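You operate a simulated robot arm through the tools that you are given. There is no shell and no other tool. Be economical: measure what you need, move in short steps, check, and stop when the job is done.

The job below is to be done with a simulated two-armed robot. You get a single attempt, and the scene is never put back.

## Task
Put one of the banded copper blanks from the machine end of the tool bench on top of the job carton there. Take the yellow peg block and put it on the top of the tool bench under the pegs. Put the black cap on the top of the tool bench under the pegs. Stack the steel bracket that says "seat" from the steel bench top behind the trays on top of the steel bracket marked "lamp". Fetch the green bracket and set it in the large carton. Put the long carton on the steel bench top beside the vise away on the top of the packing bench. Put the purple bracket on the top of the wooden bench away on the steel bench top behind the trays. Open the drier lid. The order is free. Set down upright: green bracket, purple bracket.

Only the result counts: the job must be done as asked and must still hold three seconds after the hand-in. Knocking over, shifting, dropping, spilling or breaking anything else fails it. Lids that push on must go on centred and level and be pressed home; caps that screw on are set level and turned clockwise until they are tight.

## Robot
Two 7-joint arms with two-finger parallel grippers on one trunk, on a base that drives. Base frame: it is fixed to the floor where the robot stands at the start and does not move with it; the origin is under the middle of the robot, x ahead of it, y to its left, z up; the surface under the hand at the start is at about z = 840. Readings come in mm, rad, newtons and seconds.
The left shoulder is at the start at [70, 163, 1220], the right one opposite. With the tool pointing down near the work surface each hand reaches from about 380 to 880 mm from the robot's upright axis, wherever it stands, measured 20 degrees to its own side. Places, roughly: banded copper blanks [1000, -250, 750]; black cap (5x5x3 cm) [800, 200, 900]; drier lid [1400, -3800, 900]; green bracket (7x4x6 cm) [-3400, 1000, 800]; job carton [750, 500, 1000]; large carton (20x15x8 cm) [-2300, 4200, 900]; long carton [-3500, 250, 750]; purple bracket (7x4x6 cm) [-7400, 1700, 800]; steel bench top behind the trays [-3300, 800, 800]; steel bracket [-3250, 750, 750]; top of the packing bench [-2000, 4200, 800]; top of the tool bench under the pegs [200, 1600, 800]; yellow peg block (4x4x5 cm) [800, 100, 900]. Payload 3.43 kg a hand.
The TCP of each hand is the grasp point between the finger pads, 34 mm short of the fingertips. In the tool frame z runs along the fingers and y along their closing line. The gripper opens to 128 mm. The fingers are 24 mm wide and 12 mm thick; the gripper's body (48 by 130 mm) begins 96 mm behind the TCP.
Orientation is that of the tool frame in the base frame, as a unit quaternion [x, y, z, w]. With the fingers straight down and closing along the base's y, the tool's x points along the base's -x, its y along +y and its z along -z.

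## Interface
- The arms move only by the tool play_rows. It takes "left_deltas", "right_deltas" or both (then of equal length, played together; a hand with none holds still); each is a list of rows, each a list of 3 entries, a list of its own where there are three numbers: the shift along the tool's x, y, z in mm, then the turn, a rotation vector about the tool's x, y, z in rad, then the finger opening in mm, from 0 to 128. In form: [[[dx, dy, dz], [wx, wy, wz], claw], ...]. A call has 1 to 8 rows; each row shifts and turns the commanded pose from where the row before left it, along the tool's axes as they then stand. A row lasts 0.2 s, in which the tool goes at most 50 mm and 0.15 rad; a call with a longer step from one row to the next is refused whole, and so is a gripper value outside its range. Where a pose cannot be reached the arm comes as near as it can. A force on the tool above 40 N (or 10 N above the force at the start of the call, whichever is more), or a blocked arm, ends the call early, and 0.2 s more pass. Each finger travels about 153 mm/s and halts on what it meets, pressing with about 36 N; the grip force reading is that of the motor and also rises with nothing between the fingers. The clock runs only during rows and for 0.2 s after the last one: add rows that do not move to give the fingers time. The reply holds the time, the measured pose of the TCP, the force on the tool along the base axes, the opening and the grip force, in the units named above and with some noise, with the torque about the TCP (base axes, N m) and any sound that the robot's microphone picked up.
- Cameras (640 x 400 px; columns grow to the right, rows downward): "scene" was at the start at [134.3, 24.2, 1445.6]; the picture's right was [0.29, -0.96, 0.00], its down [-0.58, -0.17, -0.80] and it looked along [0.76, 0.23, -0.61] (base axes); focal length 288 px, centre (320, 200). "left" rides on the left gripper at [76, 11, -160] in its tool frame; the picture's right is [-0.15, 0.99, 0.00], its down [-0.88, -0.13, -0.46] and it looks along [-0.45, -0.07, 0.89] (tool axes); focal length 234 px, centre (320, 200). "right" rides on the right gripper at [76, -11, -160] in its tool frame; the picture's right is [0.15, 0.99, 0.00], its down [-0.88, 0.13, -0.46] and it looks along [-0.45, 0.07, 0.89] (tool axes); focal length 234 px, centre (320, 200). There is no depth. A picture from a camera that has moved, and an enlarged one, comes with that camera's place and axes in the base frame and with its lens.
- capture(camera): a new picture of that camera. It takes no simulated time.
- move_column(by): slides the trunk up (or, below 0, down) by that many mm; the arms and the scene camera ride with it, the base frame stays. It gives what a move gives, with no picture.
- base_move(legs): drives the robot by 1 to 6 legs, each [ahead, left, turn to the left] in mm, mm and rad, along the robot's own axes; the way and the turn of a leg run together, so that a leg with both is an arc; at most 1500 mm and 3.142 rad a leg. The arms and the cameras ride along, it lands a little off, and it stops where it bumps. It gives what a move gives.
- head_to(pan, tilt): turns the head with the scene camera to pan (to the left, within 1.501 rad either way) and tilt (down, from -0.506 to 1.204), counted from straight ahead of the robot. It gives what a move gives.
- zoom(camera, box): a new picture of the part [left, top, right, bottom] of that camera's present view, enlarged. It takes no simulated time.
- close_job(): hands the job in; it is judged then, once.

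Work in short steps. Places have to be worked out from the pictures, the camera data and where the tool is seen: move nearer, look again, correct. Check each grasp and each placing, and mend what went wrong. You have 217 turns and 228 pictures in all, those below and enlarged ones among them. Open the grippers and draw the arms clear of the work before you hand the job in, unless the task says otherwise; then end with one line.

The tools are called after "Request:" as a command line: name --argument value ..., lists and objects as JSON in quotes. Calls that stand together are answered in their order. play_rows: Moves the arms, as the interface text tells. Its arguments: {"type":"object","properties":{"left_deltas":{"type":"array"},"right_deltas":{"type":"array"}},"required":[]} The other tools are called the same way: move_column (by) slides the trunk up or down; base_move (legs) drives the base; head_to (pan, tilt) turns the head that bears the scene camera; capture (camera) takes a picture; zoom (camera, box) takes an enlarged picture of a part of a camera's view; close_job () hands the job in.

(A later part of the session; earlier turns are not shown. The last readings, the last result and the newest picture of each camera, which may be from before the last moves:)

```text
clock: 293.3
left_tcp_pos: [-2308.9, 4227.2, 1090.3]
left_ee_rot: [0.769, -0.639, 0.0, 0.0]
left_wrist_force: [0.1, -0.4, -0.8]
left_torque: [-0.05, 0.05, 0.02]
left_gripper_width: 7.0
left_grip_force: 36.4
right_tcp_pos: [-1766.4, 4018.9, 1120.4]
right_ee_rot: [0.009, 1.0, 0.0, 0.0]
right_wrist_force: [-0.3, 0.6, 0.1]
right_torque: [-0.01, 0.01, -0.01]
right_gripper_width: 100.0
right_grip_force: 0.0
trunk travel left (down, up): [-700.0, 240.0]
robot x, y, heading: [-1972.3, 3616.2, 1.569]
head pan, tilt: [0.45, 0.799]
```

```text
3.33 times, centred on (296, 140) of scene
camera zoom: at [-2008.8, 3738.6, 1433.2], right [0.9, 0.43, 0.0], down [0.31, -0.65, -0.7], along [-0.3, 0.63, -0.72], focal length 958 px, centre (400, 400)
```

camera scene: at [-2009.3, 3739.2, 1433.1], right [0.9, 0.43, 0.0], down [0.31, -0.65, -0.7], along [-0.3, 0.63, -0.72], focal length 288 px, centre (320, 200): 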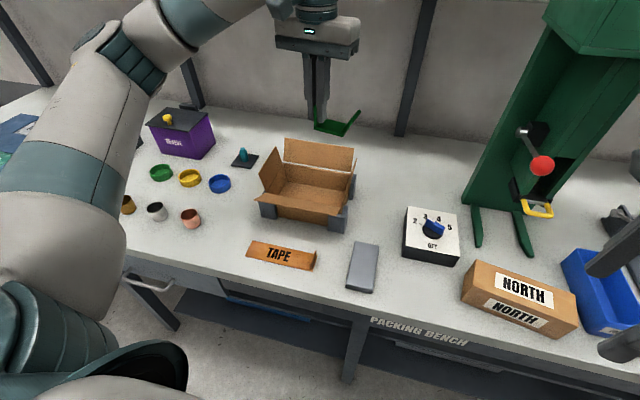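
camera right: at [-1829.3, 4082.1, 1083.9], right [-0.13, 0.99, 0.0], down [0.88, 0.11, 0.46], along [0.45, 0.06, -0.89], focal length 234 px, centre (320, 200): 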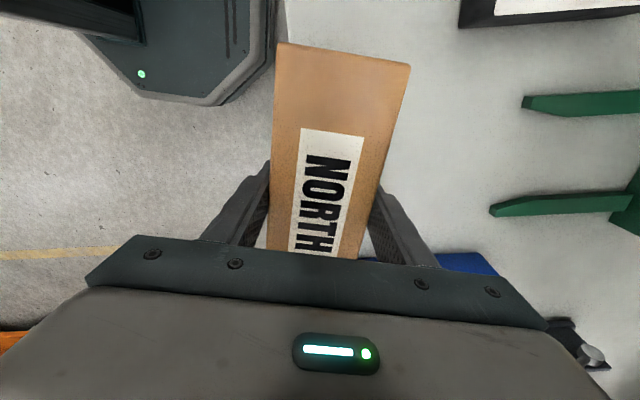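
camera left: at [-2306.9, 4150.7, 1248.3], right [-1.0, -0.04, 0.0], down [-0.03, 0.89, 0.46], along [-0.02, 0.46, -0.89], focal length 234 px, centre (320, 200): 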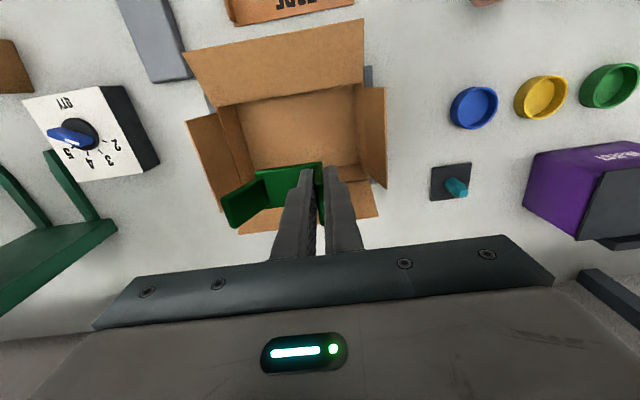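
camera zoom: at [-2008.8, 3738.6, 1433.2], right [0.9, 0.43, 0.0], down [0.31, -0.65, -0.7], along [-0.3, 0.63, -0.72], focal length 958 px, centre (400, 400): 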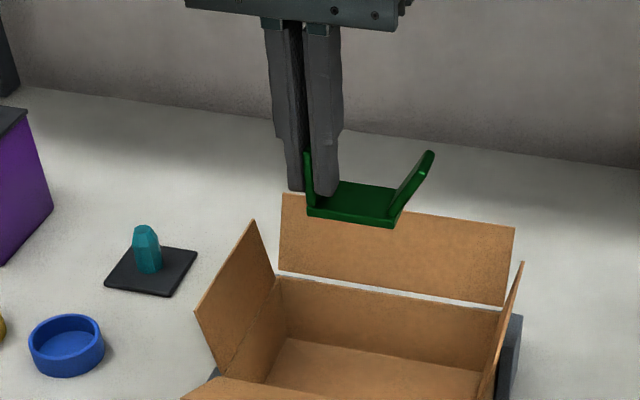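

The carton's floor centre lies at tool (1, -31), exactly where the bracket's middle is. I descend into the box.

Request:
play_rows --left_deltas '[[[0, 0, 45], [0, 0, 0], 0], [[0, 0, 45], [0, 0, 0], 0], [[0, 0, 40], [0, 0, 0], 0], [[0, 0, 20], [0, 0, 0], 0], [[0, 0, 0], [0, 0, 0], 0]]'

Request:
capture --camera "left"

Request:
zoom --camera "scene" --box '[220, 100, 380, 200]'

```text
clock: 294.5
left_tcp_pos: [-2308.9, 4229.1, 938.6]
left_ee_rot: [0.769, -0.64, 0.001, 0.0]
left_wrist_force: [0.0, 0.0, -0.6]
left_torque: [-0.01, 0.06, -0.05]
left_gripper_width: 7.0
left_grip_force: 35.9
right_tcp_pos: [-1766.5, 4021.1, 1119.7]
right_ee_rot: [0.009, 1.0, 0.0, 0.0]
right_wrist_force: [0.5, -0.4, 0.4]
right_torque: [0.0, 0.0, -0.02]
right_gripper_width: 100.2
right_grip_force: 0.0
trunk travel left (down, up): [-700.0, 240.0]
robot x, y, heading: [-1973.5, 3616.0, 1.572]
head pan, tilt: [0.45, 0.799]
```

```text
116 pictures are left
camera left: at [-2307.7, 4151.6, 1096.6], right [-1.0, -0.04, 0.0], down [-0.03, 0.89, 0.46], along [-0.02, 0.46, -0.89], focal length 234 px, centre (320, 200)
```

left: 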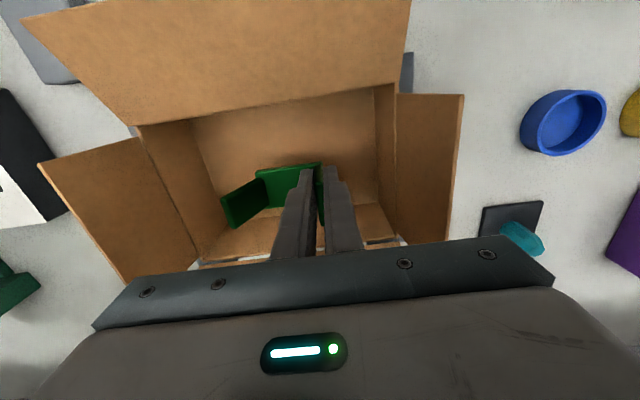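

```text
4.00 times, centred on (300, 150) of scene
camera zoom: at [-2009.2, 3739.0, 1433.2], right [0.9, 0.43, 0.0], down [0.31, -0.65, -0.7], along [-0.3, 0.63, -0.72], focal length 1150 px, centre (400, 400)
```

zoom: 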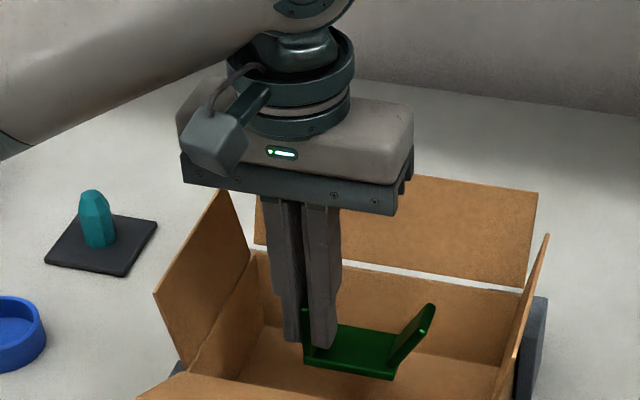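

The left flap top is about z 975, near the gripper's end, so I shift 12 mm right for clearance and continue down slowly.

Request:
play_rows --left_deltas '[[[0, -12, 0], [0, 0, 0], 0], [[0, 0, 20], [0, 0, 0], 0], [[0, 0, 12], [0, 0, 0], 0], [[0, 0, 5], [0, 0, 0], 0], [[0, 0, 0], [0, 0, 0], 0]]'

Request:
zoom --camera "scene" --box '[220, 100, 380, 200]'

```text
clock: 295.7
left_tcp_pos: [-2298.8, 4230.3, 902.3]
left_ee_rot: [0.769, -0.639, 0.0, 0.0]
left_wrist_force: [-0.6, -0.9, -2.1]
left_torque: [0.01, 0.04, -0.02]
left_gripper_width: 7.1
left_grip_force: 36.0
right_tcp_pos: [-1767.2, 4021.1, 1120.5]
right_ee_rot: [0.01, 1.0, -0.001, 0.0]
right_wrist_force: [-0.1, 0.2, -0.1]
right_torque: [0.0, 0.0, 0.02]
right_gripper_width: 99.9
right_grip_force: 0.0
trunk travel left (down, up): [-700.0, 240.0]
robot x, y, heading: [-1973.7, 3613.9, 1.566]
head pan, tilt: [0.45, 0.799]
```

```text
4.00 times, centred on (300, 150) of scene
camera zoom: at [-2009.7, 3739.1, 1433.1], right [0.9, 0.43, 0.0], down [0.31, -0.65, -0.7], along [-0.3, 0.63, -0.72], focal length 1150 px, centre (400, 400)
```

zoom: 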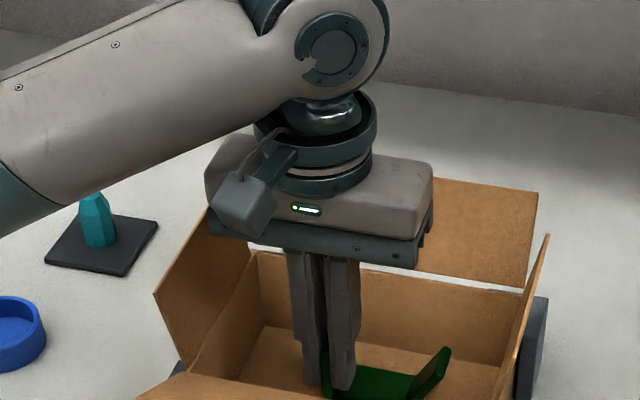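

Request:
play_rows --left_deltas '[[[0, 0, 3], [0, 0, 0], 0], [[0, 0, 3], [0, 0, 0], 0], [[0, 0, 2], [0, 0, 0], 0], [[0, 0, 2], [0, 0, 0], 0], [[0, 0, 0], [0, 0, 0], 0]]'

```text
clock: 296.9
left_tcp_pos: [-2297.8, 4231.1, 894.5]
left_ee_rot: [0.769, -0.639, -0.002, -0.002]
left_wrist_force: [-4.8, 5.6, 19.9]
left_torque: [0.23, -0.03, 0.09]
left_gripper_width: 7.4
left_grip_force: 36.1
right_tcp_pos: [-1767.1, 4018.4, 1120.4]
right_ee_rot: [0.01, 1.0, 0.0, 0.0]
right_wrist_force: [0.4, 0.5, -0.8]
right_torque: [0.01, 0.05, -0.03]
right_gripper_width: 99.8
right_grip_force: 0.0
trunk travel left (down, up): [-700.0, 240.0]
robot x, y, heading: [-1975.7, 3619.3, 1.571]
head pan, tilt: [0.45, 0.799]
```

Contact with the carton floor at about 20 N. I ease off, open and rise straight out.

Request:
play_rows --left_deltas '[[[0, 0, -1.5], [0, 0, 0], 0], [[0, 0, 0], [0, 0, 0], 14], [[0, 0, 0], [0, 0, 0], 30], [[0, 0, 0], [0, 0, 0], 34], [[0, 0, -20], [0, 0, 0], 34], [[0, 0, -40], [0, 0, 0], 34], [[0, 0, -45], [0, 0, 0], 34], [[0, 0, -45], [0, 0, 0], 34]]'

Request:
play_rows --left_deltas '[[[0, 0, -45], [0, 0, 0], 34], [[0, 0, -45], [0, 0, 0], 34], [[20, 0, -40], [0, 0, 0], 34], [[45, 0, 0], [0, 0, 0], 34], [[45, 0, 0], [0, 0, 0], 34]]'

Request:
capture --camera "left"

Request:
zoom --camera "scene" --box '[220, 120, 380, 220]'

```text
clock: 298.7
left_tcp_pos: [-2294.4, 4231.6, 1042.8]
left_ee_rot: [0.769, -0.64, -0.001, 0.001]
left_wrist_force: [0.0, 0.6, 0.6]
left_torque: [0.0, 0.01, 0.02]
left_gripper_width: 34.2
left_grip_force: 0.2
right_tcp_pos: [-1767.2, 4019.3, 1120.6]
right_ee_rot: [0.01, 1.0, 0.0, 0.0]
right_wrist_force: [0.9, 0.1, -0.3]
right_torque: [0.02, 0.02, -0.01]
right_gripper_width: 100.1
right_grip_force: 0.0
trunk travel left (down, up): [-700.0, 240.0]
robot x, y, heading: [-1976.4, 3617.5, 1.567]
head pan, tilt: [0.45, 0.799]
```

```text
clock: 299.9
left_tcp_pos: [-2276.8, 4119.6, 1174.0]
left_ee_rot: [0.769, -0.64, 0.0, 0.0]
left_wrist_force: [-0.3, 1.0, -0.3]
left_torque: [0.04, -0.02, 0.01]
left_gripper_width: 33.9
left_grip_force: 0.1
right_tcp_pos: [-1767.2, 4019.3, 1120.6]
right_ee_rot: [0.01, 1.0, 0.0, 0.001]
right_wrist_force: [-0.5, -0.8, 0.2]
right_torque: [0.03, 0.0, 0.01]
right_gripper_width: 100.0
right_grip_force: 0.0
trunk travel left (down, up): [-700.0, 240.0]
robot x, y, heading: [-1977.5, 3617.4, 1.564]
head pan, tilt: [0.45, 0.799]
```

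```text
113 pictures are left
camera left: at [-2273.3, 4045.0, 1331.8], right [-1.0, -0.04, 0.0], down [-0.03, 0.89, 0.46], along [-0.02, 0.46, -0.89], focal length 234 px, centre (320, 200)
```

left: 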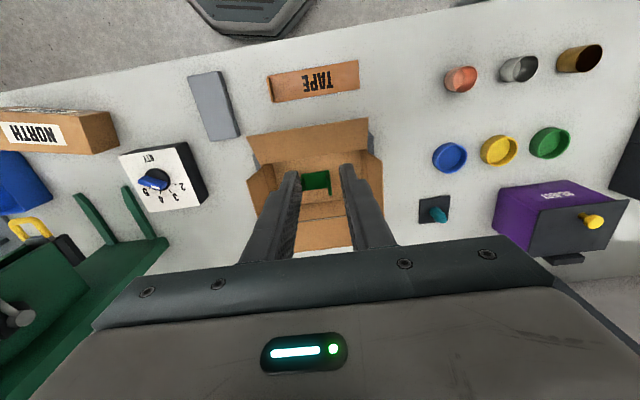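

```text
4.00 times, centred on (300, 170) of scene
camera zoom: at [-2009.3, 3737.8, 1433.3], right [0.9, 0.43, 0.0], down [0.31, -0.65, -0.7], along [-0.3, 0.63, -0.72], focal length 1150 px, centre (400, 320)
```

zoom: 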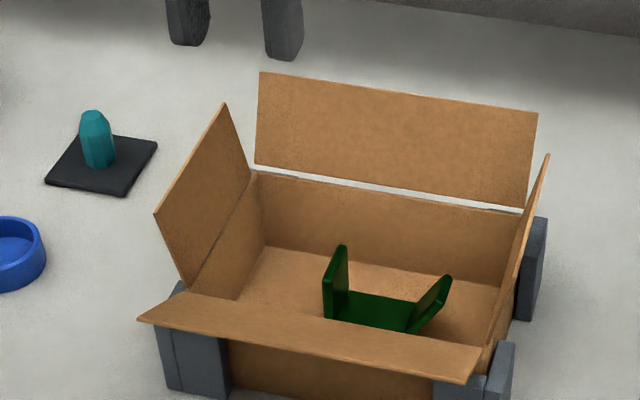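

The green bracket stands upright in the carton. All that remains is the drier lid. I back off, turn, and drive across the room toward it, with a look on the way.

Request:
base_move --legs '[[-550, 0, 0], [0, 0, -3.137], [0, 850, 0], [1500, 0, 0]]'

Request:
head_to --pan 0.0 --tilt 0.25

Request:
capture --camera "scene"

```text
clock: 321.7
left_tcp_pos: [-981.3, 991.1, 1174.0]
left_ee_rot: [0.673, 0.74, 0.0, 0.0]
left_wrist_force: [-0.7, 0.7, 0.8]
left_torque: [-0.02, 0.0, 0.02]
left_gripper_width: 34.1
left_grip_force: 0.1
right_tcp_pos: [-1479.4, 1138.8, 1120.2]
right_ee_rot: [0.999, -0.054, 0.0, 0.0]
right_wrist_force: [-0.3, 0.6, -0.9]
right_torque: [0.03, -0.03, -0.02]
right_gripper_width: 100.1
right_grip_force: 0.0
trunk travel left (down, up): [-700.0, 240.0]
robot x, y, heading: [-1235.4, 1517.2, -1.66]
head pan, tilt: [0.45, 0.799]
```

```text
clock: 322.7
left_tcp_pos: [-981.2, 992.6, 1173.1]
left_ee_rot: [0.673, 0.74, 0.0, 0.0]
left_wrist_force: [0.8, 0.5, 0.4]
left_torque: [0.01, -0.02, 0.02]
left_gripper_width: 34.2
left_grip_force: 0.1
right_tcp_pos: [-1478.4, 1139.4, 1121.4]
right_ee_rot: [0.999, -0.053, 0.0, 0.0]
right_wrist_force: [0.3, 0.1, -0.5]
right_torque: [0.0, -0.01, 0.01]
right_gripper_width: 99.8
right_grip_force: 0.1
trunk travel left (down, up): [-700.0, 240.0]
robot x, y, heading: [-1237.6, 1521.5, -1.664]
head pan, tilt: [0.0, 0.25]
```

```text
111 pictures are left
camera scene: at [-1247.0, 1377.8, 1482.2], right [-1.0, 0.09, 0.0], down [0.02, 0.25, -0.97], along [-0.09, -0.96, -0.25], focal length 288 px, centre (320, 200)
```

scene: 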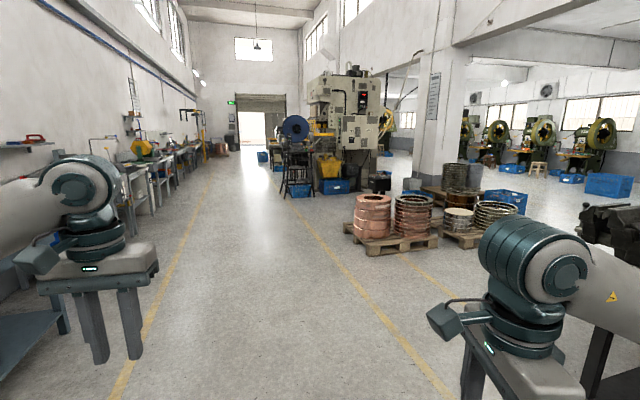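

The aisle is clear, and the drier should be at the benches along the left wall. I drive down the aisle.

Request:
base_move --legs '[[0, 0, 0.094], [1450, 200, 0], [1450, 250, 0], [1450, 300, 0]]'

Request:
head_to --pan 0.9 --tilt 0.3

Request:
capture --camera "scene"

```text
clock: 344.5
left_tcp_pos: [-32.9, -3331.8, 1173.0]
left_ee_rot: [0.623, 0.782, 0.0, 0.0]
left_wrist_force: [0.7, -0.4, 0.1]
left_torque: [0.01, 0.02, -0.01]
left_gripper_width: 34.0
left_grip_force: 0.0
right_tcp_pos: [-544.5, -3250.8, 1119.7]
right_ee_rot: [1.0, 0.013, 0.0, 0.0]
right_wrist_force: [-0.8, 0.9, -0.4]
right_torque: [-0.02, 0.01, 0.02]
right_gripper_width: 99.8
right_grip_force: 0.0
trunk travel left (down, up): [-700.0, 240.0]
robot x, y, heading: [-351.0, -2838.6, -1.528]
head pan, tilt: [0.0, 0.25]
```

```text
clock: 345.7
left_tcp_pos: [-32.5, -3331.1, 1172.6]
left_ee_rot: [0.623, 0.783, 0.0, 0.0]
left_wrist_force: [-0.1, -0.1, 0.9]
left_torque: [0.03, -0.01, -0.01]
left_gripper_width: 34.2
left_grip_force: 0.0
right_tcp_pos: [-543.8, -3249.6, 1119.7]
right_ee_rot: [1.0, 0.013, 0.0, 0.0]
right_wrist_force: [-0.8, -0.5, 0.6]
right_torque: [0.04, 0.0, 0.04]
right_gripper_width: 100.0
right_grip_force: 0.1
trunk travel left (down, up): [-700.0, 240.0]
robot x, y, heading: [-352.2, -2839.1, -1.532]
head pan, tilt: [0.901, 0.3]
```

```text
110 pictures are left
camera scene: at [-275.8, -2944.9, 1477.5], right [-0.59, -0.81, 0.0], down [-0.24, 0.17, -0.96], along [0.77, -0.56, -0.3], focal length 288 px, centre (320, 200)
```

scene: 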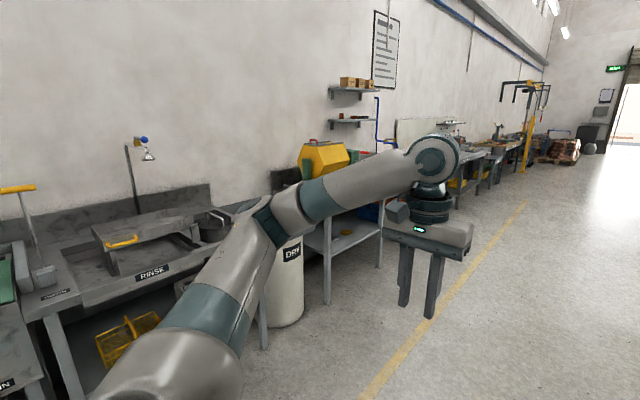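

The DRY drum is hidden behind my arm. I move to in front of it and turn to face the wall.

Request:
base_move --legs '[[880, 430, 0], [0, 0, 1.53]]'

Request:
head_to --pan 0.0 --tilt 0.4

Request:
capture --camera "scene"

```text
clock: 354.6
left_tcp_pos: [606.8, -3385.2, 1174.2]
left_ee_rot: [-0.103, 0.995, 0.0, 0.0]
left_wrist_force: [0.7, -0.2, 0.3]
left_torque: [0.0, 0.02, 0.04]
left_gripper_width: 34.2
left_grip_force: 0.1
right_tcp_pos: [517.0, -3897.8, 1119.9]
right_ee_rot: [0.705, 0.71, 0.0, 0.0]
right_wrist_force: [0.0, -0.7, 0.9]
right_torque: [0.01, 0.02, -0.03]
right_gripper_width: 100.0
right_grip_force: 0.0
trunk travel left (down, up): [-700.0, 240.0]
robot x, y, heading: [106.6, -3697.1, 0.02]
head pan, tilt: [0.901, 0.3]
```

```text
clock: 355.8
left_tcp_pos: [607.4, -3387.0, 1173.2]
left_ee_rot: [-0.105, 0.994, 0.0, 0.0]
left_wrist_force: [-0.7, 0.6, 0.2]
left_torque: [0.04, -0.02, 0.03]
left_gripper_width: 34.1
left_grip_force: 0.1
right_tcp_pos: [517.6, -3896.1, 1119.7]
right_ee_rot: [0.705, 0.709, 0.0, 0.0]
right_wrist_force: [0.1, 0.0, -0.1]
right_torque: [0.03, 0.01, 0.01]
right_gripper_width: 100.1
right_grip_force: 0.1
trunk travel left (down, up): [-700.0, 240.0]
robot x, y, heading: [113.3, -3699.9, 0.022]
head pan, tilt: [0.0, 0.4]
```

```text
109 pictures are left
camera scene: at [252.6, -3696.8, 1468.2], right [0.02, -1.0, 0.0], down [-0.39, -0.01, -0.92], along [0.92, 0.02, -0.39], focal length 288 px, centre (320, 200)
```

scene: 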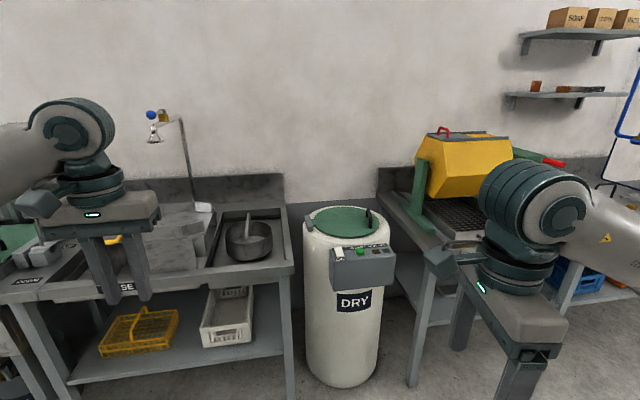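

Request:
zoom --camera "scene" --box '[284, 190, 412, 270]'

```text
5.00 times, centred on (348, 230) of scene
camera zoom: at [252.6, -3696.8, 1468.2], right [0.02, -1.0, 0.0], down [-0.39, -0.01, -0.92], along [0.92, 0.02, -0.39], focal length 1437 px, centre (180, 50)
```

zoom: 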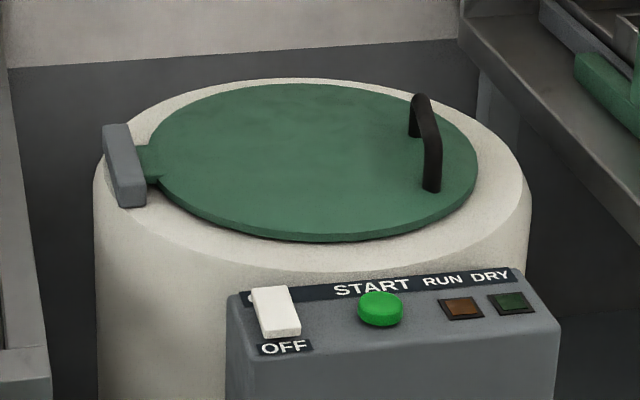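

The drier has a round lid (about 300 mm) hinged on the left, with a black arch handle on the right at about (1428, -3893, ~900). The hinge axis runs along x near y≈-3635. I drive in front of it so the left arm can swing it open.

Request:
base_move --legs '[[430, -120, -0.02]]'

Request:
head_to --pan 0.0 --tilt 0.55

Request:
capture --camera "scene"

```text
clock: 358.5
left_tcp_pos: [1048.9, -3508.3, 1172.6]
left_ee_rot: [-0.097, 0.995, 0.0, 0.0]
left_wrist_force: [-0.4, 0.4, 0.3]
left_torque: [-0.02, 0.01, -0.02]
left_gripper_width: 33.8
left_grip_force: 0.1
right_tcp_pos: [950.3, -4017.0, 1119.9]
right_ee_rot: [0.711, 0.704, 0.0, 0.0]
right_wrist_force: [-0.6, 0.3, 0.5]
right_torque: [0.01, 0.01, -0.01]
right_gripper_width: 100.0
right_grip_force: 0.1
trunk travel left (down, up): [-700.0, 240.0]
robot x, y, heading: [543.1, -3814.6, 0.003]
head pan, tilt: [0.0, 0.4]
```

```text
clock: 359.2
left_tcp_pos: [1049.8, -3508.1, 1172.9]
left_ee_rot: [-0.097, 0.995, 0.0, 0.0]
left_wrist_force: [0.6, 0.1, 0.1]
left_torque: [-0.03, 0.0, 0.0]
left_gripper_width: 34.2
left_grip_force: 0.2
right_tcp_pos: [952.0, -4018.3, 1120.3]
right_ee_rot: [0.71, 0.704, -0.001, -0.001]
right_wrist_force: [0.0, -0.8, -0.1]
right_torque: [0.03, 0.02, -0.01]
right_gripper_width: 100.2
right_grip_force: 0.1
trunk travel left (down, up): [-700.0, 240.0]
robot x, y, heading: [547.4, -3816.3, 0.006]
head pan, tilt: [0.0, 0.55]
```

```text
107 pictures are left
camera scene: at [687.6, -3813.6, 1454.5], right [0.01, -1.0, 0.0], down [-0.52, 0.0, -0.85], along [0.85, 0.0, -0.52], focal length 288 px, centre (320, 200)
```

scene: 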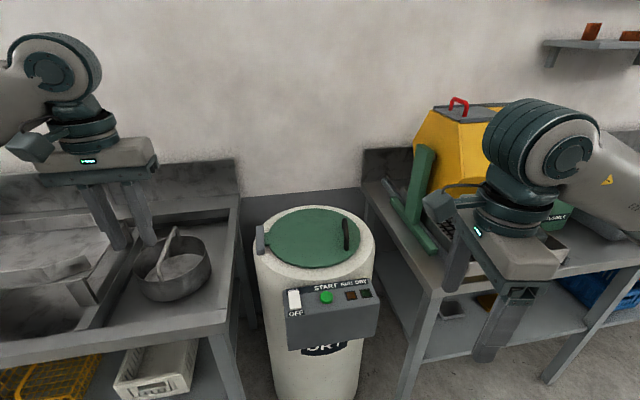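

Consistent geometry: handle around (1430, -3897) and lid centre y≈-3790. I drive 190 mm nearer.

Request:
base_move --legs '[[190, 0, 0]]'

Request:
head_to --pan -0.05 --tilt 0.75

Request:
capture --camera "scene"

Request:
zoom --camera "scene" --box '[230, 150, 390, 250]'

```text
clock: 360.7
left_tcp_pos: [1238.0, -3504.0, 1174.3]
left_ee_rot: [-0.098, 0.995, 0.0, 0.001]
left_wrist_force: [0.4, 0.1, -1.0]
left_torque: [0.01, 0.03, 0.01]
left_gripper_width: 34.2
left_grip_force: 0.1
right_tcp_pos: [1142.3, -4014.3, 1120.4]
right_ee_rot: [0.709, 0.706, 0.001, 0.0]
right_wrist_force: [-0.2, -0.5, 0.0]
right_torque: [0.02, 0.01, -0.02]
right_gripper_width: 100.2
right_grip_force: 0.1
trunk travel left (down, up): [-700.0, 240.0]
robot x, y, heading: [735.5, -3813.2, 0.01]
head pan, tilt: [0.0, 0.55]
```

```text
clock: 361.5
left_tcp_pos: [1240.1, -3505.0, 1173.3]
left_ee_rot: [-0.099, 0.995, 0.0, 0.0]
left_wrist_force: [-0.3, 0.6, 1.0]
left_torque: [0.01, 0.03, 0.04]
left_gripper_width: 34.1
left_grip_force: 0.1
right_tcp_pos: [1143.3, -4014.2, 1120.3]
right_ee_rot: [0.709, 0.705, -0.001, 0.0]
right_wrist_force: [0.1, 0.4, 0.8]
right_torque: [-0.03, 0.02, -0.01]
right_gripper_width: 99.9
right_grip_force: 0.1
trunk travel left (down, up): [-700.0, 240.0]
robot x, y, heading: [738.2, -3815.2, 0.008]
head pan, tilt: [-0.051, 0.75]
```

```text
106 pictures are left
camera scene: at [871.3, -3815.7, 1437.1], right [-0.04, -1.0, 0.0], down [-0.68, 0.03, -0.73], along [0.73, -0.03, -0.68], focal length 288 px, centre (320, 200)
```

scene: 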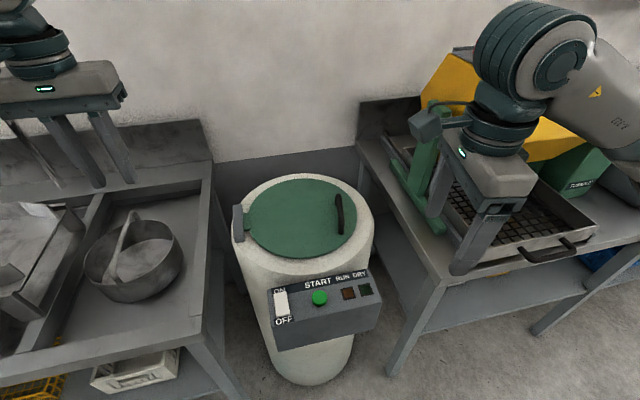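

```text
4.00 times, centred on (310, 200) of scene
camera zoom: at [871.3, -3815.7, 1437.1], right [-0.04, -1.0, 0.0], down [-0.68, 0.03, -0.73], along [0.73, -0.03, -0.68], focal length 1150 px, centre (360, 200)
```

zoom: 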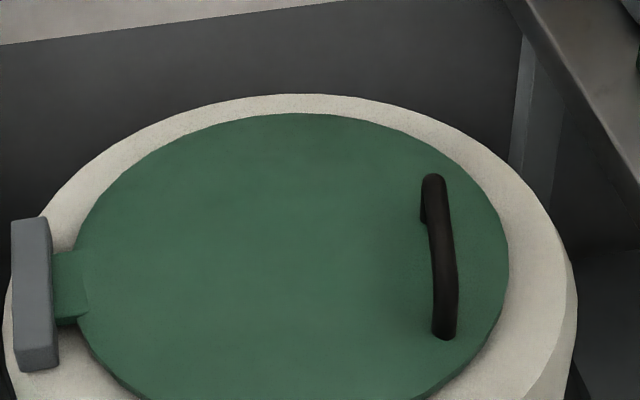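

The handle bar runs along x around (1403, -3890, ~900). I bring the left hand above it, squared to the axes.

Request:
play_rows --left_deltas '[[[0, 0, 0], [0, 0, 0.099], 60], [[0, 0, 0], [0, 0, 0.099], 60], [[-18.3, -42.8, 0], [0, 0, 0], 60], [[-18.3, -42.8, 0], [0, 0, 0], 60], [[-18.3, -42.8, 0], [0, 0, 0], 60], [[-18.3, -42.8, 0], [0, 0, 0], 60], [[-18.3, -42.8, 0], [0, 0, 0], 60], [[-18.3, -42.8, 0], [0, 0, 0], 60]]'

Request:
play_rows --left_deltas '[[[-18.3, -42.8, 0], [0, 0, 0], 60], [[-18.3, -42.8, 0], [0, 0, 0], 60], [[-18.3, -42.8, 0], [0, 0, 0], 60], [[0, 0, 45], [0, 0, 0], 60], [[0, 0, 45], [0, 0, 0], 60], [[0, 0, 45], [0, 0, 0], 60], [[0, 0, 0], [0, 0, 0], 60]]'

Request:
capture --camera "left"

Request:
capture --camera "scene"

```text
clock: 363.3
left_tcp_pos: [1347.9, -3764.9, 1172.7]
left_ee_rot: [0.0, 1.0, 0.001, 0.0]
left_wrist_force: [-0.2, -0.4, -0.7]
left_torque: [0.04, 0.01, 0.03]
left_gripper_width: 60.2
left_grip_force: 0.0
right_tcp_pos: [1143.9, -4016.6, 1119.3]
right_ee_rot: [0.708, 0.706, 0.001, -0.001]
right_wrist_force: [0.6, -0.7, 0.7]
right_torque: [0.01, 0.03, 0.03]
right_gripper_width: 99.9
right_grip_force: 0.0
trunk travel left (down, up): [-700.0, 240.0]
robot x, y, heading: [738.1, -3812.2, 0.013]
head pan, tilt: [-0.051, 0.75]
```

```text
clock: 364.9
left_tcp_pos: [1400.3, -3887.3, 1037.4]
left_ee_rot: [0.0, 1.0, 0.001, 0.001]
left_wrist_force: [-0.7, -0.6, 0.0]
left_torque: [0.02, 0.0, -0.04]
left_gripper_width: 60.0
left_grip_force: 0.0
right_tcp_pos: [1141.1, -4014.8, 1121.1]
right_ee_rot: [0.709, 0.705, -0.001, -0.001]
right_wrist_force: [0.3, 0.2, -0.3]
right_torque: [0.03, 0.01, 0.02]
right_gripper_width: 99.6
right_grip_force: 0.1
trunk travel left (down, up): [-700.0, 240.0]
robot x, y, heading: [735.2, -3810.5, 0.01]
head pan, tilt: [-0.051, 0.75]
```

```text
104 pictures are left
camera left: at [1323.5, -3875.7, 1196.8], right [0.15, 0.99, 0.0], down [0.88, -0.13, 0.46], along [0.45, -0.07, -0.89], focal length 234 px, centre (320, 200)
```

left: 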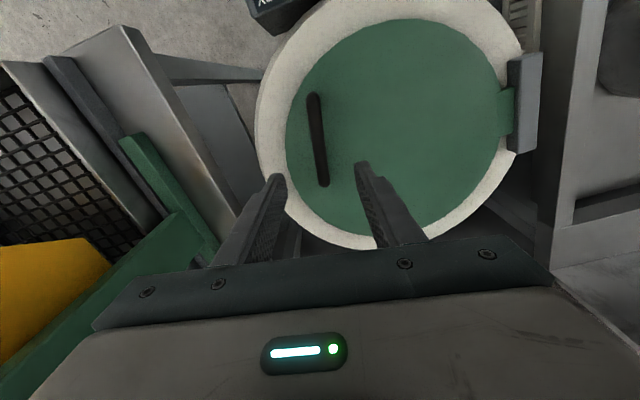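

```text
103 pictures are left
camera scene: at [870.2, -3815.7, 1437.2], right [-0.04, -1.0, 0.0], down [-0.68, 0.03, -0.73], along [0.73, -0.03, -0.68], focal length 288 px, centre (320, 200)
```

scene: 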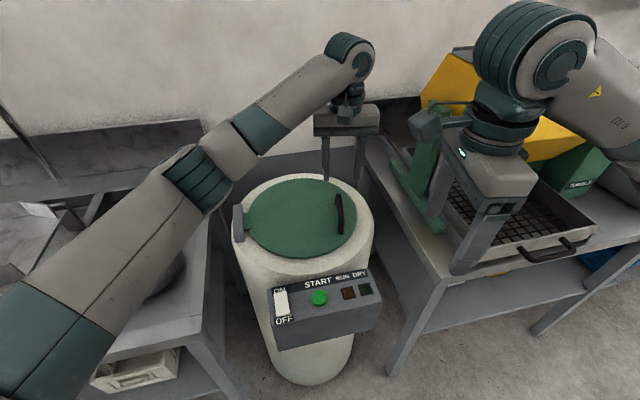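

The handle is nearly centred. I descend with force watch to TCP z≈912 and close on the bar.

Request:
play_rows --left_deltas '[[[6, -2, 40], [0, 0, 0], 60], [[0, 0, 40], [0, 0, 0], 60], [[0, 0, 30], [0, 0, 0], 60], [[0, 0, 15], [0, 0, 0], 60], [[0, 0, 0], [0, 0, 0], 60]]'

Request:
capture --camera "left"

Request:
zoom --camera "scene" --box '[270, 130, 398, 210]'

```text
clock: 366.1
left_tcp_pos: [1397.0, -3891.4, 913.2]
left_ee_rot: [0.0, 1.0, 0.0, 0.001]
left_wrist_force: [-0.3, 0.1, 4.4]
left_torque: [0.14, 0.05, 0.05]
left_gripper_width: 60.1
left_grip_force: 0.0
right_tcp_pos: [1142.4, -4014.7, 1121.3]
right_ee_rot: [0.709, 0.706, 0.0, 0.0]
right_wrist_force: [0.8, -0.1, -0.4]
right_torque: [0.0, -0.01, -0.04]
right_gripper_width: 100.2
right_grip_force: 0.0
trunk travel left (down, up): [-700.0, 240.0]
robot x, y, heading: [731.9, -3809.4, 0.008]
head pan, tilt: [-0.051, 0.75]
```

```text
102 pictures are left
camera left: at [1320.9, -3880.5, 1071.8], right [0.15, 0.99, 0.0], down [0.88, -0.13, 0.46], along [0.45, -0.07, -0.89], focal length 234 px, centre (320, 200)
```

left: 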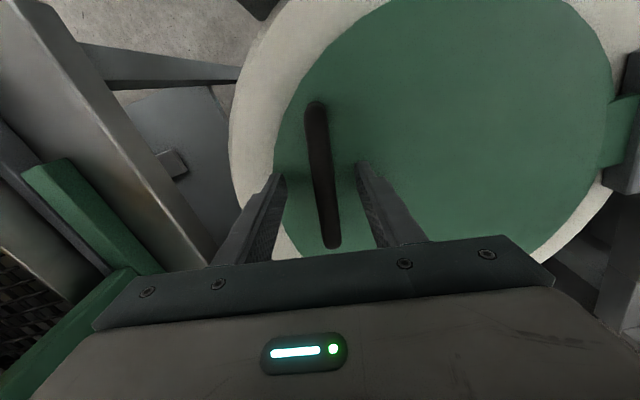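

```text
5.00 times, centred on (334, 170) of scene
camera zoom: at [870.2, -3816.0, 1437.2], right [-0.04, -1.0, 0.0], down [-0.68, 0.03, -0.73], along [0.73, -0.03, -0.68], focal length 1437 px, centre (250, 350)
```

zoom: 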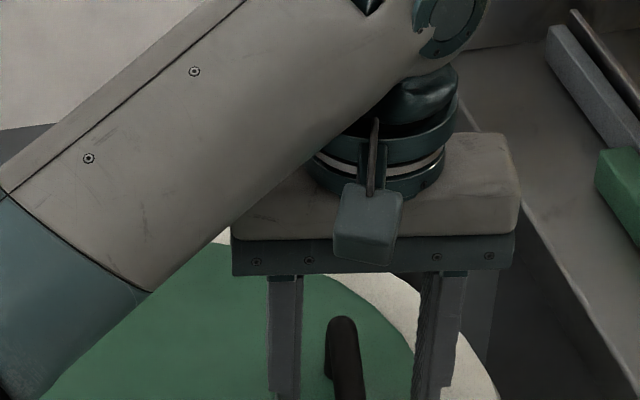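

A slight 4 N upward force means the fingertips touch the lid, so its surface is near z≈878. I raise 8 mm and close on the bar.

Request:
play_rows --left_deltas '[[[0, 0, -8], [0, 0, 0], 60], [[0, 0, 0], [0, 0, 0], 40], [[0, 0, 0], [0, 0, 0], 10], [[0, 0, 0], [0, 0, 0], 5], [[0, 0, 0], [0, 0, 0], 5]]'

Request:
capture --camera "left"

```text
clock: 367.3
left_tcp_pos: [1397.8, -3888.4, 921.5]
left_ee_rot: [-0.001, 1.0, 0.001, 0.0]
left_wrist_force: [-4.1, 20.6, -2.0]
left_torque: [0.11, 0.0, -0.67]
left_gripper_width: 15.8
left_grip_force: 45.2
right_tcp_pos: [1142.2, -4011.6, 1119.5]
right_ee_rot: [0.709, 0.705, -0.001, 0.0]
right_wrist_force: [1.3, 0.8, 0.9]
right_torque: [0.01, 0.01, -0.01]
right_gripper_width: 99.9
right_grip_force: 0.0
trunk travel left (down, up): [-700.0, 240.0]
robot x, y, heading: [733.8, -3812.8, 0.007]
head pan, tilt: [-0.051, 0.75]
```

```text
100 pictures are left
camera left: at [1321.4, -3876.6, 1078.9], right [0.14, 0.99, 0.0], down [0.88, -0.13, 0.46], along [0.45, -0.07, -0.89], focal length 234 px, centre (320, 200)
```

left: 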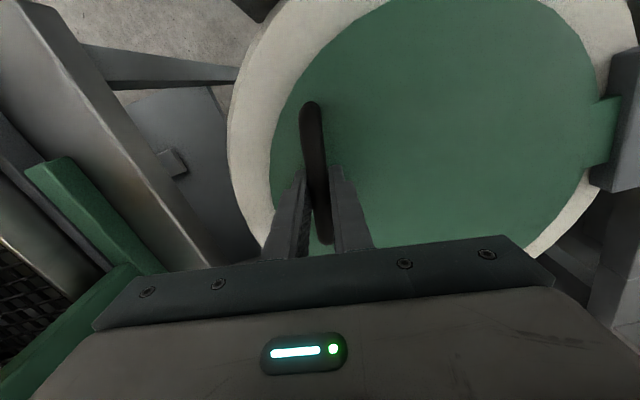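

The bar is gripped (15.8 mm). I relieve the side force and start swinging the lid about its hinge, letting the hand turn with it.

Request:
play_rows --left_deltas '[[[0, 3, 0], [0, 0, 0], 5], [[0, 4, -18], [0.07, 0, 0], 5], [[0, 4, -18], [0.07, 0, 0], 5], [[0, 0, 0], [0, 0, 0], 5]]'

```text
clock: 368.3
left_tcp_pos: [1396.9, -3878.1, 958.1]
left_ee_rot: [0.001, 0.998, -0.07, 0.001]
left_wrist_force: [-1.7, 10.6, -4.3]
left_torque: [0.04, -1.08, -0.46]
left_gripper_width: 15.7
left_grip_force: 45.1
right_tcp_pos: [1141.9, -4012.9, 1119.4]
right_ee_rot: [0.709, 0.705, 0.0, 0.0]
right_wrist_force: [0.6, -0.1, -0.1]
right_torque: [-0.02, -0.02, -0.05]
right_gripper_width: 100.1
right_grip_force: 0.0
trunk travel left (down, up): [-700.0, 240.0]
robot x, y, heading: [738.4, -3812.0, 0.009]
head pan, tilt: [-0.051, 0.75]
```

The lid follows with low force. I continue along the arc.

Request:
play_rows --left_deltas '[[[0, 6, -25], [0.1, 0, 0], 5], [[0, 6, -25], [0.1, 0, 0], 5], [[0, 6, -25], [0.1, 0, 0], 5], [[0, 0, 0], [0, 0, 0], 5]]'

Request:
capture --camera "scene"

```text
clock: 369.3
left_tcp_pos: [1392.0, -3844.0, 1028.1]
left_ee_rot: [0.003, 0.976, -0.218, 0.0]
left_wrist_force: [-35.0, 9.0, -11.1]
left_torque: [0.07, -0.16, -1.1]
left_gripper_width: 15.9
left_grip_force: 45.5
right_tcp_pos: [1138.7, -4014.2, 1121.8]
right_ee_rot: [0.709, 0.705, 0.001, 0.002]
right_wrist_force: [-0.6, 0.3, 0.3]
right_torque: [0.04, -0.03, 0.03]
right_gripper_width: 100.0
right_grip_force: 0.0
trunk travel left (down, up): [-700.0, 240.0]
robot x, y, heading: [735.5, -3811.3, 0.008]
head pan, tilt: [-0.051, 0.75]
```

```text
99 pictures are left
camera scene: at [865.3, -3814.8, 1437.5], right [-0.04, -1.0, 0.0], down [-0.68, 0.03, -0.73], along [0.73, -0.03, -0.68], focal length 288 px, centre (320, 200)
```

scene: 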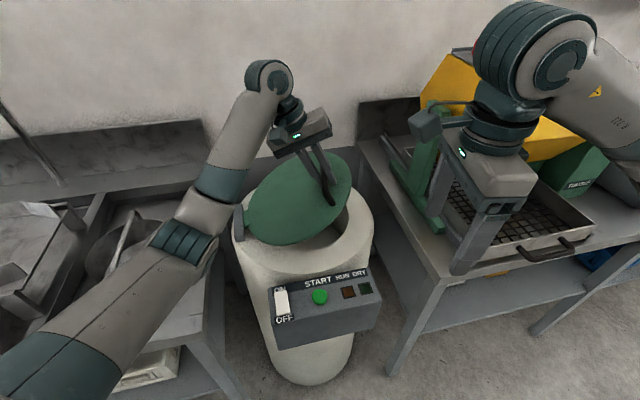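

The lid is rising. The side force along x is building (-35 N), so I relieve it with a small shift and continue.

Request:
play_rows --left_deltas '[[[5, 0, 0], [0, 0, 0], 5], [[1, 6, -25], [0.1, 0, 0], 5], [[0, 0, 0], [0, 0, 0], 5]]'

```text
clock: 370.1
left_tcp_pos: [1389.6, -3828.2, 1046.2]
left_ee_rot: [0.001, 0.964, -0.265, 0.001]
left_wrist_force: [-19.2, 9.4, -10.8]
left_torque: [0.25, -0.97, -0.71]
left_gripper_width: 16.2
left_grip_force: 45.1
right_tcp_pos: [1140.3, -4014.3, 1120.6]
right_ee_rot: [0.708, 0.706, 0.0, 0.0]
right_wrist_force: [0.6, 0.9, -0.1]
right_torque: [-0.01, -0.01, 0.0]
right_gripper_width: 100.1
right_grip_force: 0.1
trunk travel left (down, up): [-700.0, 240.0]
robot x, y, heading: [736.5, -3812.9, 0.011]
head pan, tilt: [-0.051, 0.75]
```

The geometry fits (hinge at y≈-3630, z≈879). I keep swinging with a slight x correction.

Request:
play_rows --left_deltas '[[[3, 5.4, -25.4], [0.1, 0, 0], 5], [[2, 5.4, -25.4], [0.1, 0, 0], 5], [[2, 5.4, -25.4], [0.1, 0, 0], 5], [[0, 0, 0], [0, 0, 0], 5]]'

Request:
capture --camera "scene"

```text
clock: 371.1
left_tcp_pos: [1379.4, -3770.5, 1097.9]
left_ee_rot: [0.002, 0.914, -0.406, 0.0]
left_wrist_force: [-30.1, 4.2, -13.2]
left_torque: [0.25, -0.49, -1.13]
left_gripper_width: 17.0
left_grip_force: 45.6
right_tcp_pos: [1138.7, -4014.7, 1121.8]
right_ee_rot: [0.709, 0.705, 0.0, 0.0]
right_wrist_force: [-0.4, 0.0, -0.1]
right_torque: [0.01, 0.04, -0.02]
right_gripper_width: 100.1
right_grip_force: 0.1
trunk travel left (down, up): [-700.0, 240.0]
robot x, y, heading: [734.0, -3812.4, 0.004]
head pan, tilt: [-0.051, 0.75]
```

```text
98 pictures are left
camera scene: at [866.4, -3815.8, 1437.5], right [-0.04, -1.0, 0.0], down [-0.68, 0.03, -0.73], along [0.73, -0.03, -0.68], focal length 288 px, centre (320, 200)
```

scene: 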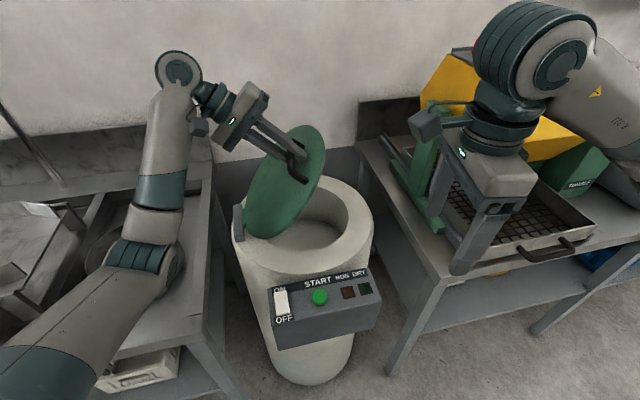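

The drift shows the hinge axis is yawed about 0.25 rad: the hinge block is angled, and the lid centre fits this too. I correct the hand's orientation and position to match that axis.

Request:
play_rows --left_deltas '[[[3.5, -1.5, 1.5], [-0.013, -0.093, 0.042], 5], [[3.5, -1.5, 1.5], [-0.013, -0.093, 0.042], 5], [[0, 0, 0], [0, 0, 0], 5]]'

```text
clock: 371.9
left_tcp_pos: [1381.6, -3774.8, 1096.8]
left_ee_rot: [-0.002, 0.913, -0.394, 0.104]
left_wrist_force: [15.4, 3.3, 1.1]
left_torque: [0.02, 0.85, 0.55]
left_gripper_width: 15.7
left_grip_force: 44.8
right_tcp_pos: [1145.7, -4014.1, 1119.8]
right_ee_rot: [0.709, 0.705, -0.001, -0.001]
right_wrist_force: [0.0, 1.2, 0.4]
right_torque: [0.01, 0.0, 0.02]
right_gripper_width: 99.9
right_grip_force: 0.0
trunk travel left (down, up): [-700.0, 240.0]
robot x, y, heading: [738.2, -3813.3, 0.012]
head pan, tilt: [-0.051, 0.75]
```

The opening is back to 15.7 mm and forces are low, so the model fits. I continue along the proper arc.

Request:
play_rows --left_deltas '[[[-2, 5.3, -25.4], [0.0968, -0.025, 0], 5], [[1, 5.3, -25.4], [0.0968, -0.025, 0], 5], [[1, 5.3, -25.4], [0.0968, -0.025, 0], 5], [[0, 0, 0], [0, 0, 0], 5]]'

Request:
capture --camera "scene"

```text
clock: 372.9
left_tcp_pos: [1368.3, -3707.8, 1128.1]
left_ee_rot: [-0.001, 0.842, -0.523, 0.135]
left_wrist_force: [26.0, 4.0, 5.4]
left_torque: [-0.09, 0.69, 1.1]
left_gripper_width: 15.9
left_grip_force: 45.3
right_tcp_pos: [1146.6, -4015.0, 1119.0]
right_ee_rot: [0.709, 0.705, 0.0, -0.001]
right_wrist_force: [-0.4, 0.1, 0.0]
right_torque: [0.01, -0.02, -0.01]
right_gripper_width: 99.9
right_grip_force: 0.1
trunk travel left (down, up): [-700.0, 240.0]
robot x, y, heading: [735.8, -3812.3, 0.009]
head pan, tilt: [-0.051, 0.75]
```

```text
97 pictures are left
camera scene: at [875.2, -3815.8, 1436.7], right [-0.04, -1.0, 0.0], down [-0.68, 0.03, -0.73], along [0.73, -0.03, -0.68], focal length 288 px, centre (320, 200)
```

scene: 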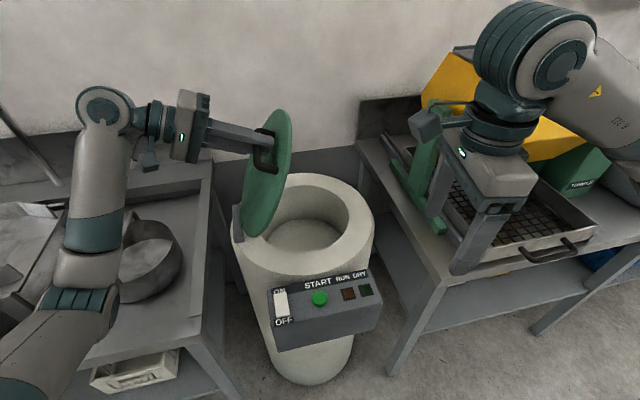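

The lid is at about 65°. I relieve the x force and keep going past vertical.

Request:
play_rows --left_deltas '[[[-4, 5.3, -25.4], [0.0968, -0.025, 0], 5], [[0, 5.3, -25.4], [0.0968, -0.025, 0], 5], [[0, 5.3, -25.4], [0.0968, -0.025, 0], 5], [[0, 0, 0], [0, 0, 0], 5]]'

```text
clock: 373.9
left_tcp_pos: [1352.3, -3630.1, 1140.6]
left_ee_rot: [0.0, 0.752, -0.639, 0.164]
left_wrist_force: [17.6, 4.7, 10.7]
left_torque: [-0.17, 1.06, 0.14]
left_gripper_width: 16.7
left_grip_force: 44.9
right_tcp_pos: [1144.4, -4014.5, 1119.5]
right_ee_rot: [0.708, 0.706, -0.001, -0.001]
right_wrist_force: [0.6, -0.9, -0.5]
right_torque: [0.0, -0.02, -0.05]
right_gripper_width: 100.1
right_grip_force: 0.2
trunk travel left (down, up): [-700.0, 240.0]
robot x, y, heading: [735.5, -3810.7, 0.01]
head pan, tilt: [-0.051, 0.75]
```

About 83° now. I continue past vertical.

Request:
play_rows --left_deltas '[[[-2, 5.3, -25.4], [0.0968, -0.025, 0], 5], [[0, 5.3, -25.4], [0.0968, -0.025, 0], 5], [[0, 5.3, -25.4], [0.0968, -0.025, 0], 5], [[0, 0, 0], [0, 0, 0], 5]]'

Request:
capture --camera "scene"

```text
clock: 374.9
left_tcp_pos: [1338.1, -3553.5, 1126.7]
left_ee_rot: [-0.002, -0.645, 0.74, -0.19]
left_wrist_force: [1.6, 5.5, 10.7]
left_torque: [-0.21, 1.02, -0.32]
left_gripper_width: 17.0
left_grip_force: 44.7
right_tcp_pos: [1142.4, -4013.9, 1120.4]
right_ee_rot: [0.709, 0.706, 0.0, 0.0]
right_wrist_force: [-0.1, -1.1, -0.2]
right_torque: [-0.04, 0.0, 0.04]
right_gripper_width: 99.8
right_grip_force: 0.0
trunk travel left (down, up): [-700.0, 240.0]
robot x, y, heading: [737.9, -3809.4, 0.015]
head pan, tilt: [-0.051, 0.75]
```

```text
96 pictures are left
camera scene: at [869.9, -3815.5, 1437.2], right [-0.04, -1.0, 0.0], down [-0.68, 0.03, -0.73], along [0.73, -0.03, -0.68], focal length 288 px, centre (320, 200)
```

scene: 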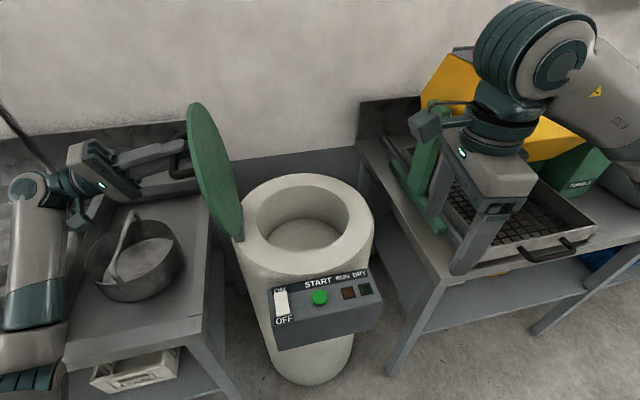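

The lid is past vertical at about 100°. I push a bit further without more hand rotation to see whether it reaches its stop.

Request:
play_rows --left_deltas '[[[0, 3, -13], [0.03, -0.008, 0], 5], [[0, 3, -13], [0.03, -0.008, 0], 5], [[0, 0, 0], [0, 0, 0], 5]]'

Request:
capture --camera "scene"

```text
clock: 375.7
left_tcp_pos: [1333.7, -3529.1, 1119.7]
left_ee_rot: [-0.003, -0.621, 0.759, -0.198]
left_wrist_force: [1.6, 8.9, 18.9]
left_torque: [-0.29, 1.05, -0.21]
left_gripper_width: 17.4
left_grip_force: 45.1
right_tcp_pos: [1140.3, -4014.5, 1120.2]
right_ee_rot: [0.708, 0.706, 0.0, -0.001]
right_wrist_force: [-0.1, 0.0, 0.8]
right_torque: [0.0, 0.02, -0.04]
right_gripper_width: 100.0
right_grip_force: 0.1
trunk travel left (down, up): [-700.0, 240.0]
robot x, y, heading: [738.2, -3811.1, 0.009]
head pan, tilt: [-0.051, 0.75]
```

```text
95 pictures are left
camera scene: at [868.8, -3815.1, 1437.4], right [-0.04, -1.0, 0.0], down [-0.68, 0.03, -0.73], along [0.73, -0.03, -0.68], focal length 288 px, centre (320, 200)
```

scene: 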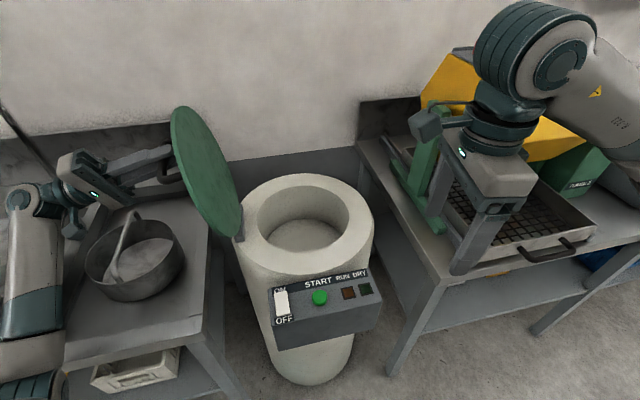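

At about 105° the lid leans well past vertical. I open the fingers gently and look whether it stays.

Request:
play_rows --left_deltas '[[[0, 0, 0], [0, 0, 0], 24], [[0, 0, 0], [0, 0, 0], 34], [[0, 0, 0], [0, 0, 0], 34], [[0, 0, -20], [0, 0, 0], 34], [[0, 0, -30], [0, 0, 0], 34], [[0, 0, 0], [0, 0, 0], 34]]'

Request:
capture --camera "scene"

```text
clock: 377.1
left_tcp_pos: [1322.3, -3485.2, 1106.0]
left_ee_rot: [0.0, -0.622, 0.758, -0.196]
left_wrist_force: [-0.3, 0.7, 1.6]
left_torque: [0.01, -0.03, 0.02]
left_gripper_width: 34.2
left_grip_force: 0.0
right_tcp_pos: [1142.4, -4015.2, 1120.7]
right_ee_rot: [0.709, 0.705, 0.0, 0.0]
right_wrist_force: [0.9, -0.7, -0.1]
right_torque: [0.02, 0.03, 0.03]
right_gripper_width: 100.0
right_grip_force: 0.1
trunk travel left (down, up): [-700.0, 240.0]
robot x, y, heading: [737.7, -3811.9, 0.013]
head pan, tilt: [-0.051, 0.75]
```

```text
94 pictures are left
camera scene: at [870.7, -3816.5, 1437.1], right [-0.04, -1.0, 0.0], down [-0.68, 0.03, -0.73], along [0.73, -0.03, -0.68], focal length 288 px, centre (320, 200)
```

scene: 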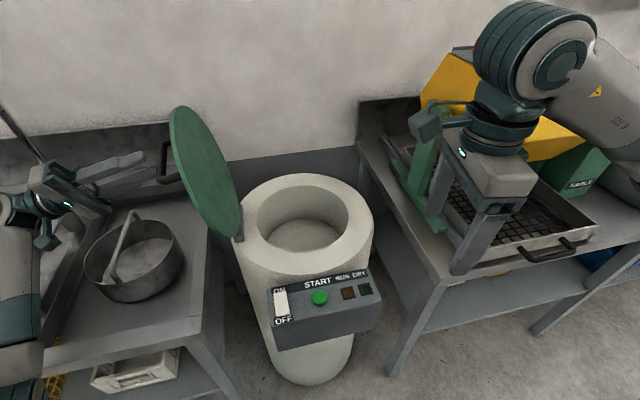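

The lid stays open. I withdraw the hand: back out, up, and then drive the base away.

Request:
play_rows --left_deltas '[[[0, 0, -40], [0, 0, 0], 34], [[-11, -42.4, 10.2], [0, 0, 0], 34], [[-11, -42.4, 0], [0, 0, 0], 34], [[-11, -42.4, 0], [0, 0, 0], 34], [[37, -12, -10], [0, 0, 0], 34], [[37, -12, -10], [0, 0, 0], 34], [[37, -12, -10], [0, 0, 0], 34], [[37, -12, -10], [0, 0, 0], 34]]'

Request:
base_move --legs '[[-500, 0, 0]]'

Request:
capture --camera "scene"

```text
clock: 378.9
left_tcp_pos: [1145.4, -3423.7, 1225.7]
left_ee_rot: [-0.002, -0.621, 0.759, -0.196]
left_wrist_force: [-0.7, 0.0, 0.0]
left_torque: [-0.01, 0.05, 0.04]
left_gripper_width: 34.0
left_grip_force: 0.1
right_tcp_pos: [1140.7, -4014.4, 1121.1]
right_ee_rot: [0.709, 0.705, 0.0, 0.0]
right_wrist_force: [0.0, 0.4, 0.8]
right_torque: [0.01, -0.03, 0.03]
right_gripper_width: 100.3
right_grip_force: 0.1
trunk travel left (down, up): [-700.0, 240.0]
robot x, y, heading: [733.9, -3816.1, 0.009]
head pan, tilt: [-0.051, 0.75]
```

```text
clock: 381.9
left_tcp_pos: [633.9, -3427.8, 1227.1]
left_ee_rot: [0.001, -0.622, 0.758, -0.197]
left_wrist_force: [-0.7, 0.3, -0.2]
left_torque: [-0.03, -0.03, 0.03]
left_gripper_width: 33.7
left_grip_force: 0.2
right_tcp_pos: [632.1, -4018.1, 1121.2]
right_ee_rot: [0.706, 0.708, -0.001, 0.0]
right_wrist_force: [0.4, 0.7, -0.5]
right_torque: [0.02, -0.08, 0.02]
right_gripper_width: 99.7
right_grip_force: 0.1
trunk travel left (down, up): [-700.0, 240.0]
robot x, y, heading: [226.0, -3818.0, 0.018]
head pan, tilt: [-0.051, 0.75]
```

```text
93 pictures are left
camera scene: at [360.3, -3821.3, 1437.1], right [-0.04, -1.0, 0.0], down [-0.68, 0.02, -0.73], along [0.73, -0.03, -0.68], focal length 288 px, centre (320, 200)
```

scene: 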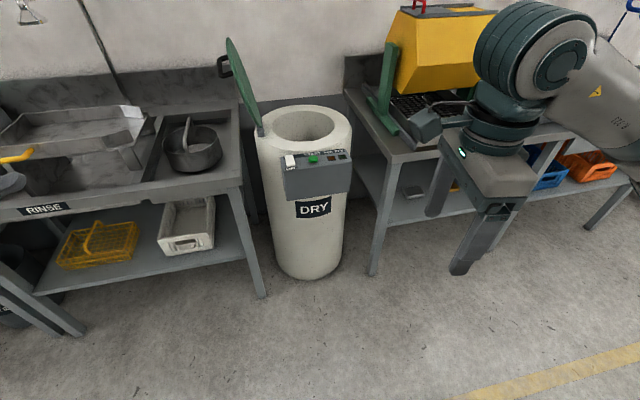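

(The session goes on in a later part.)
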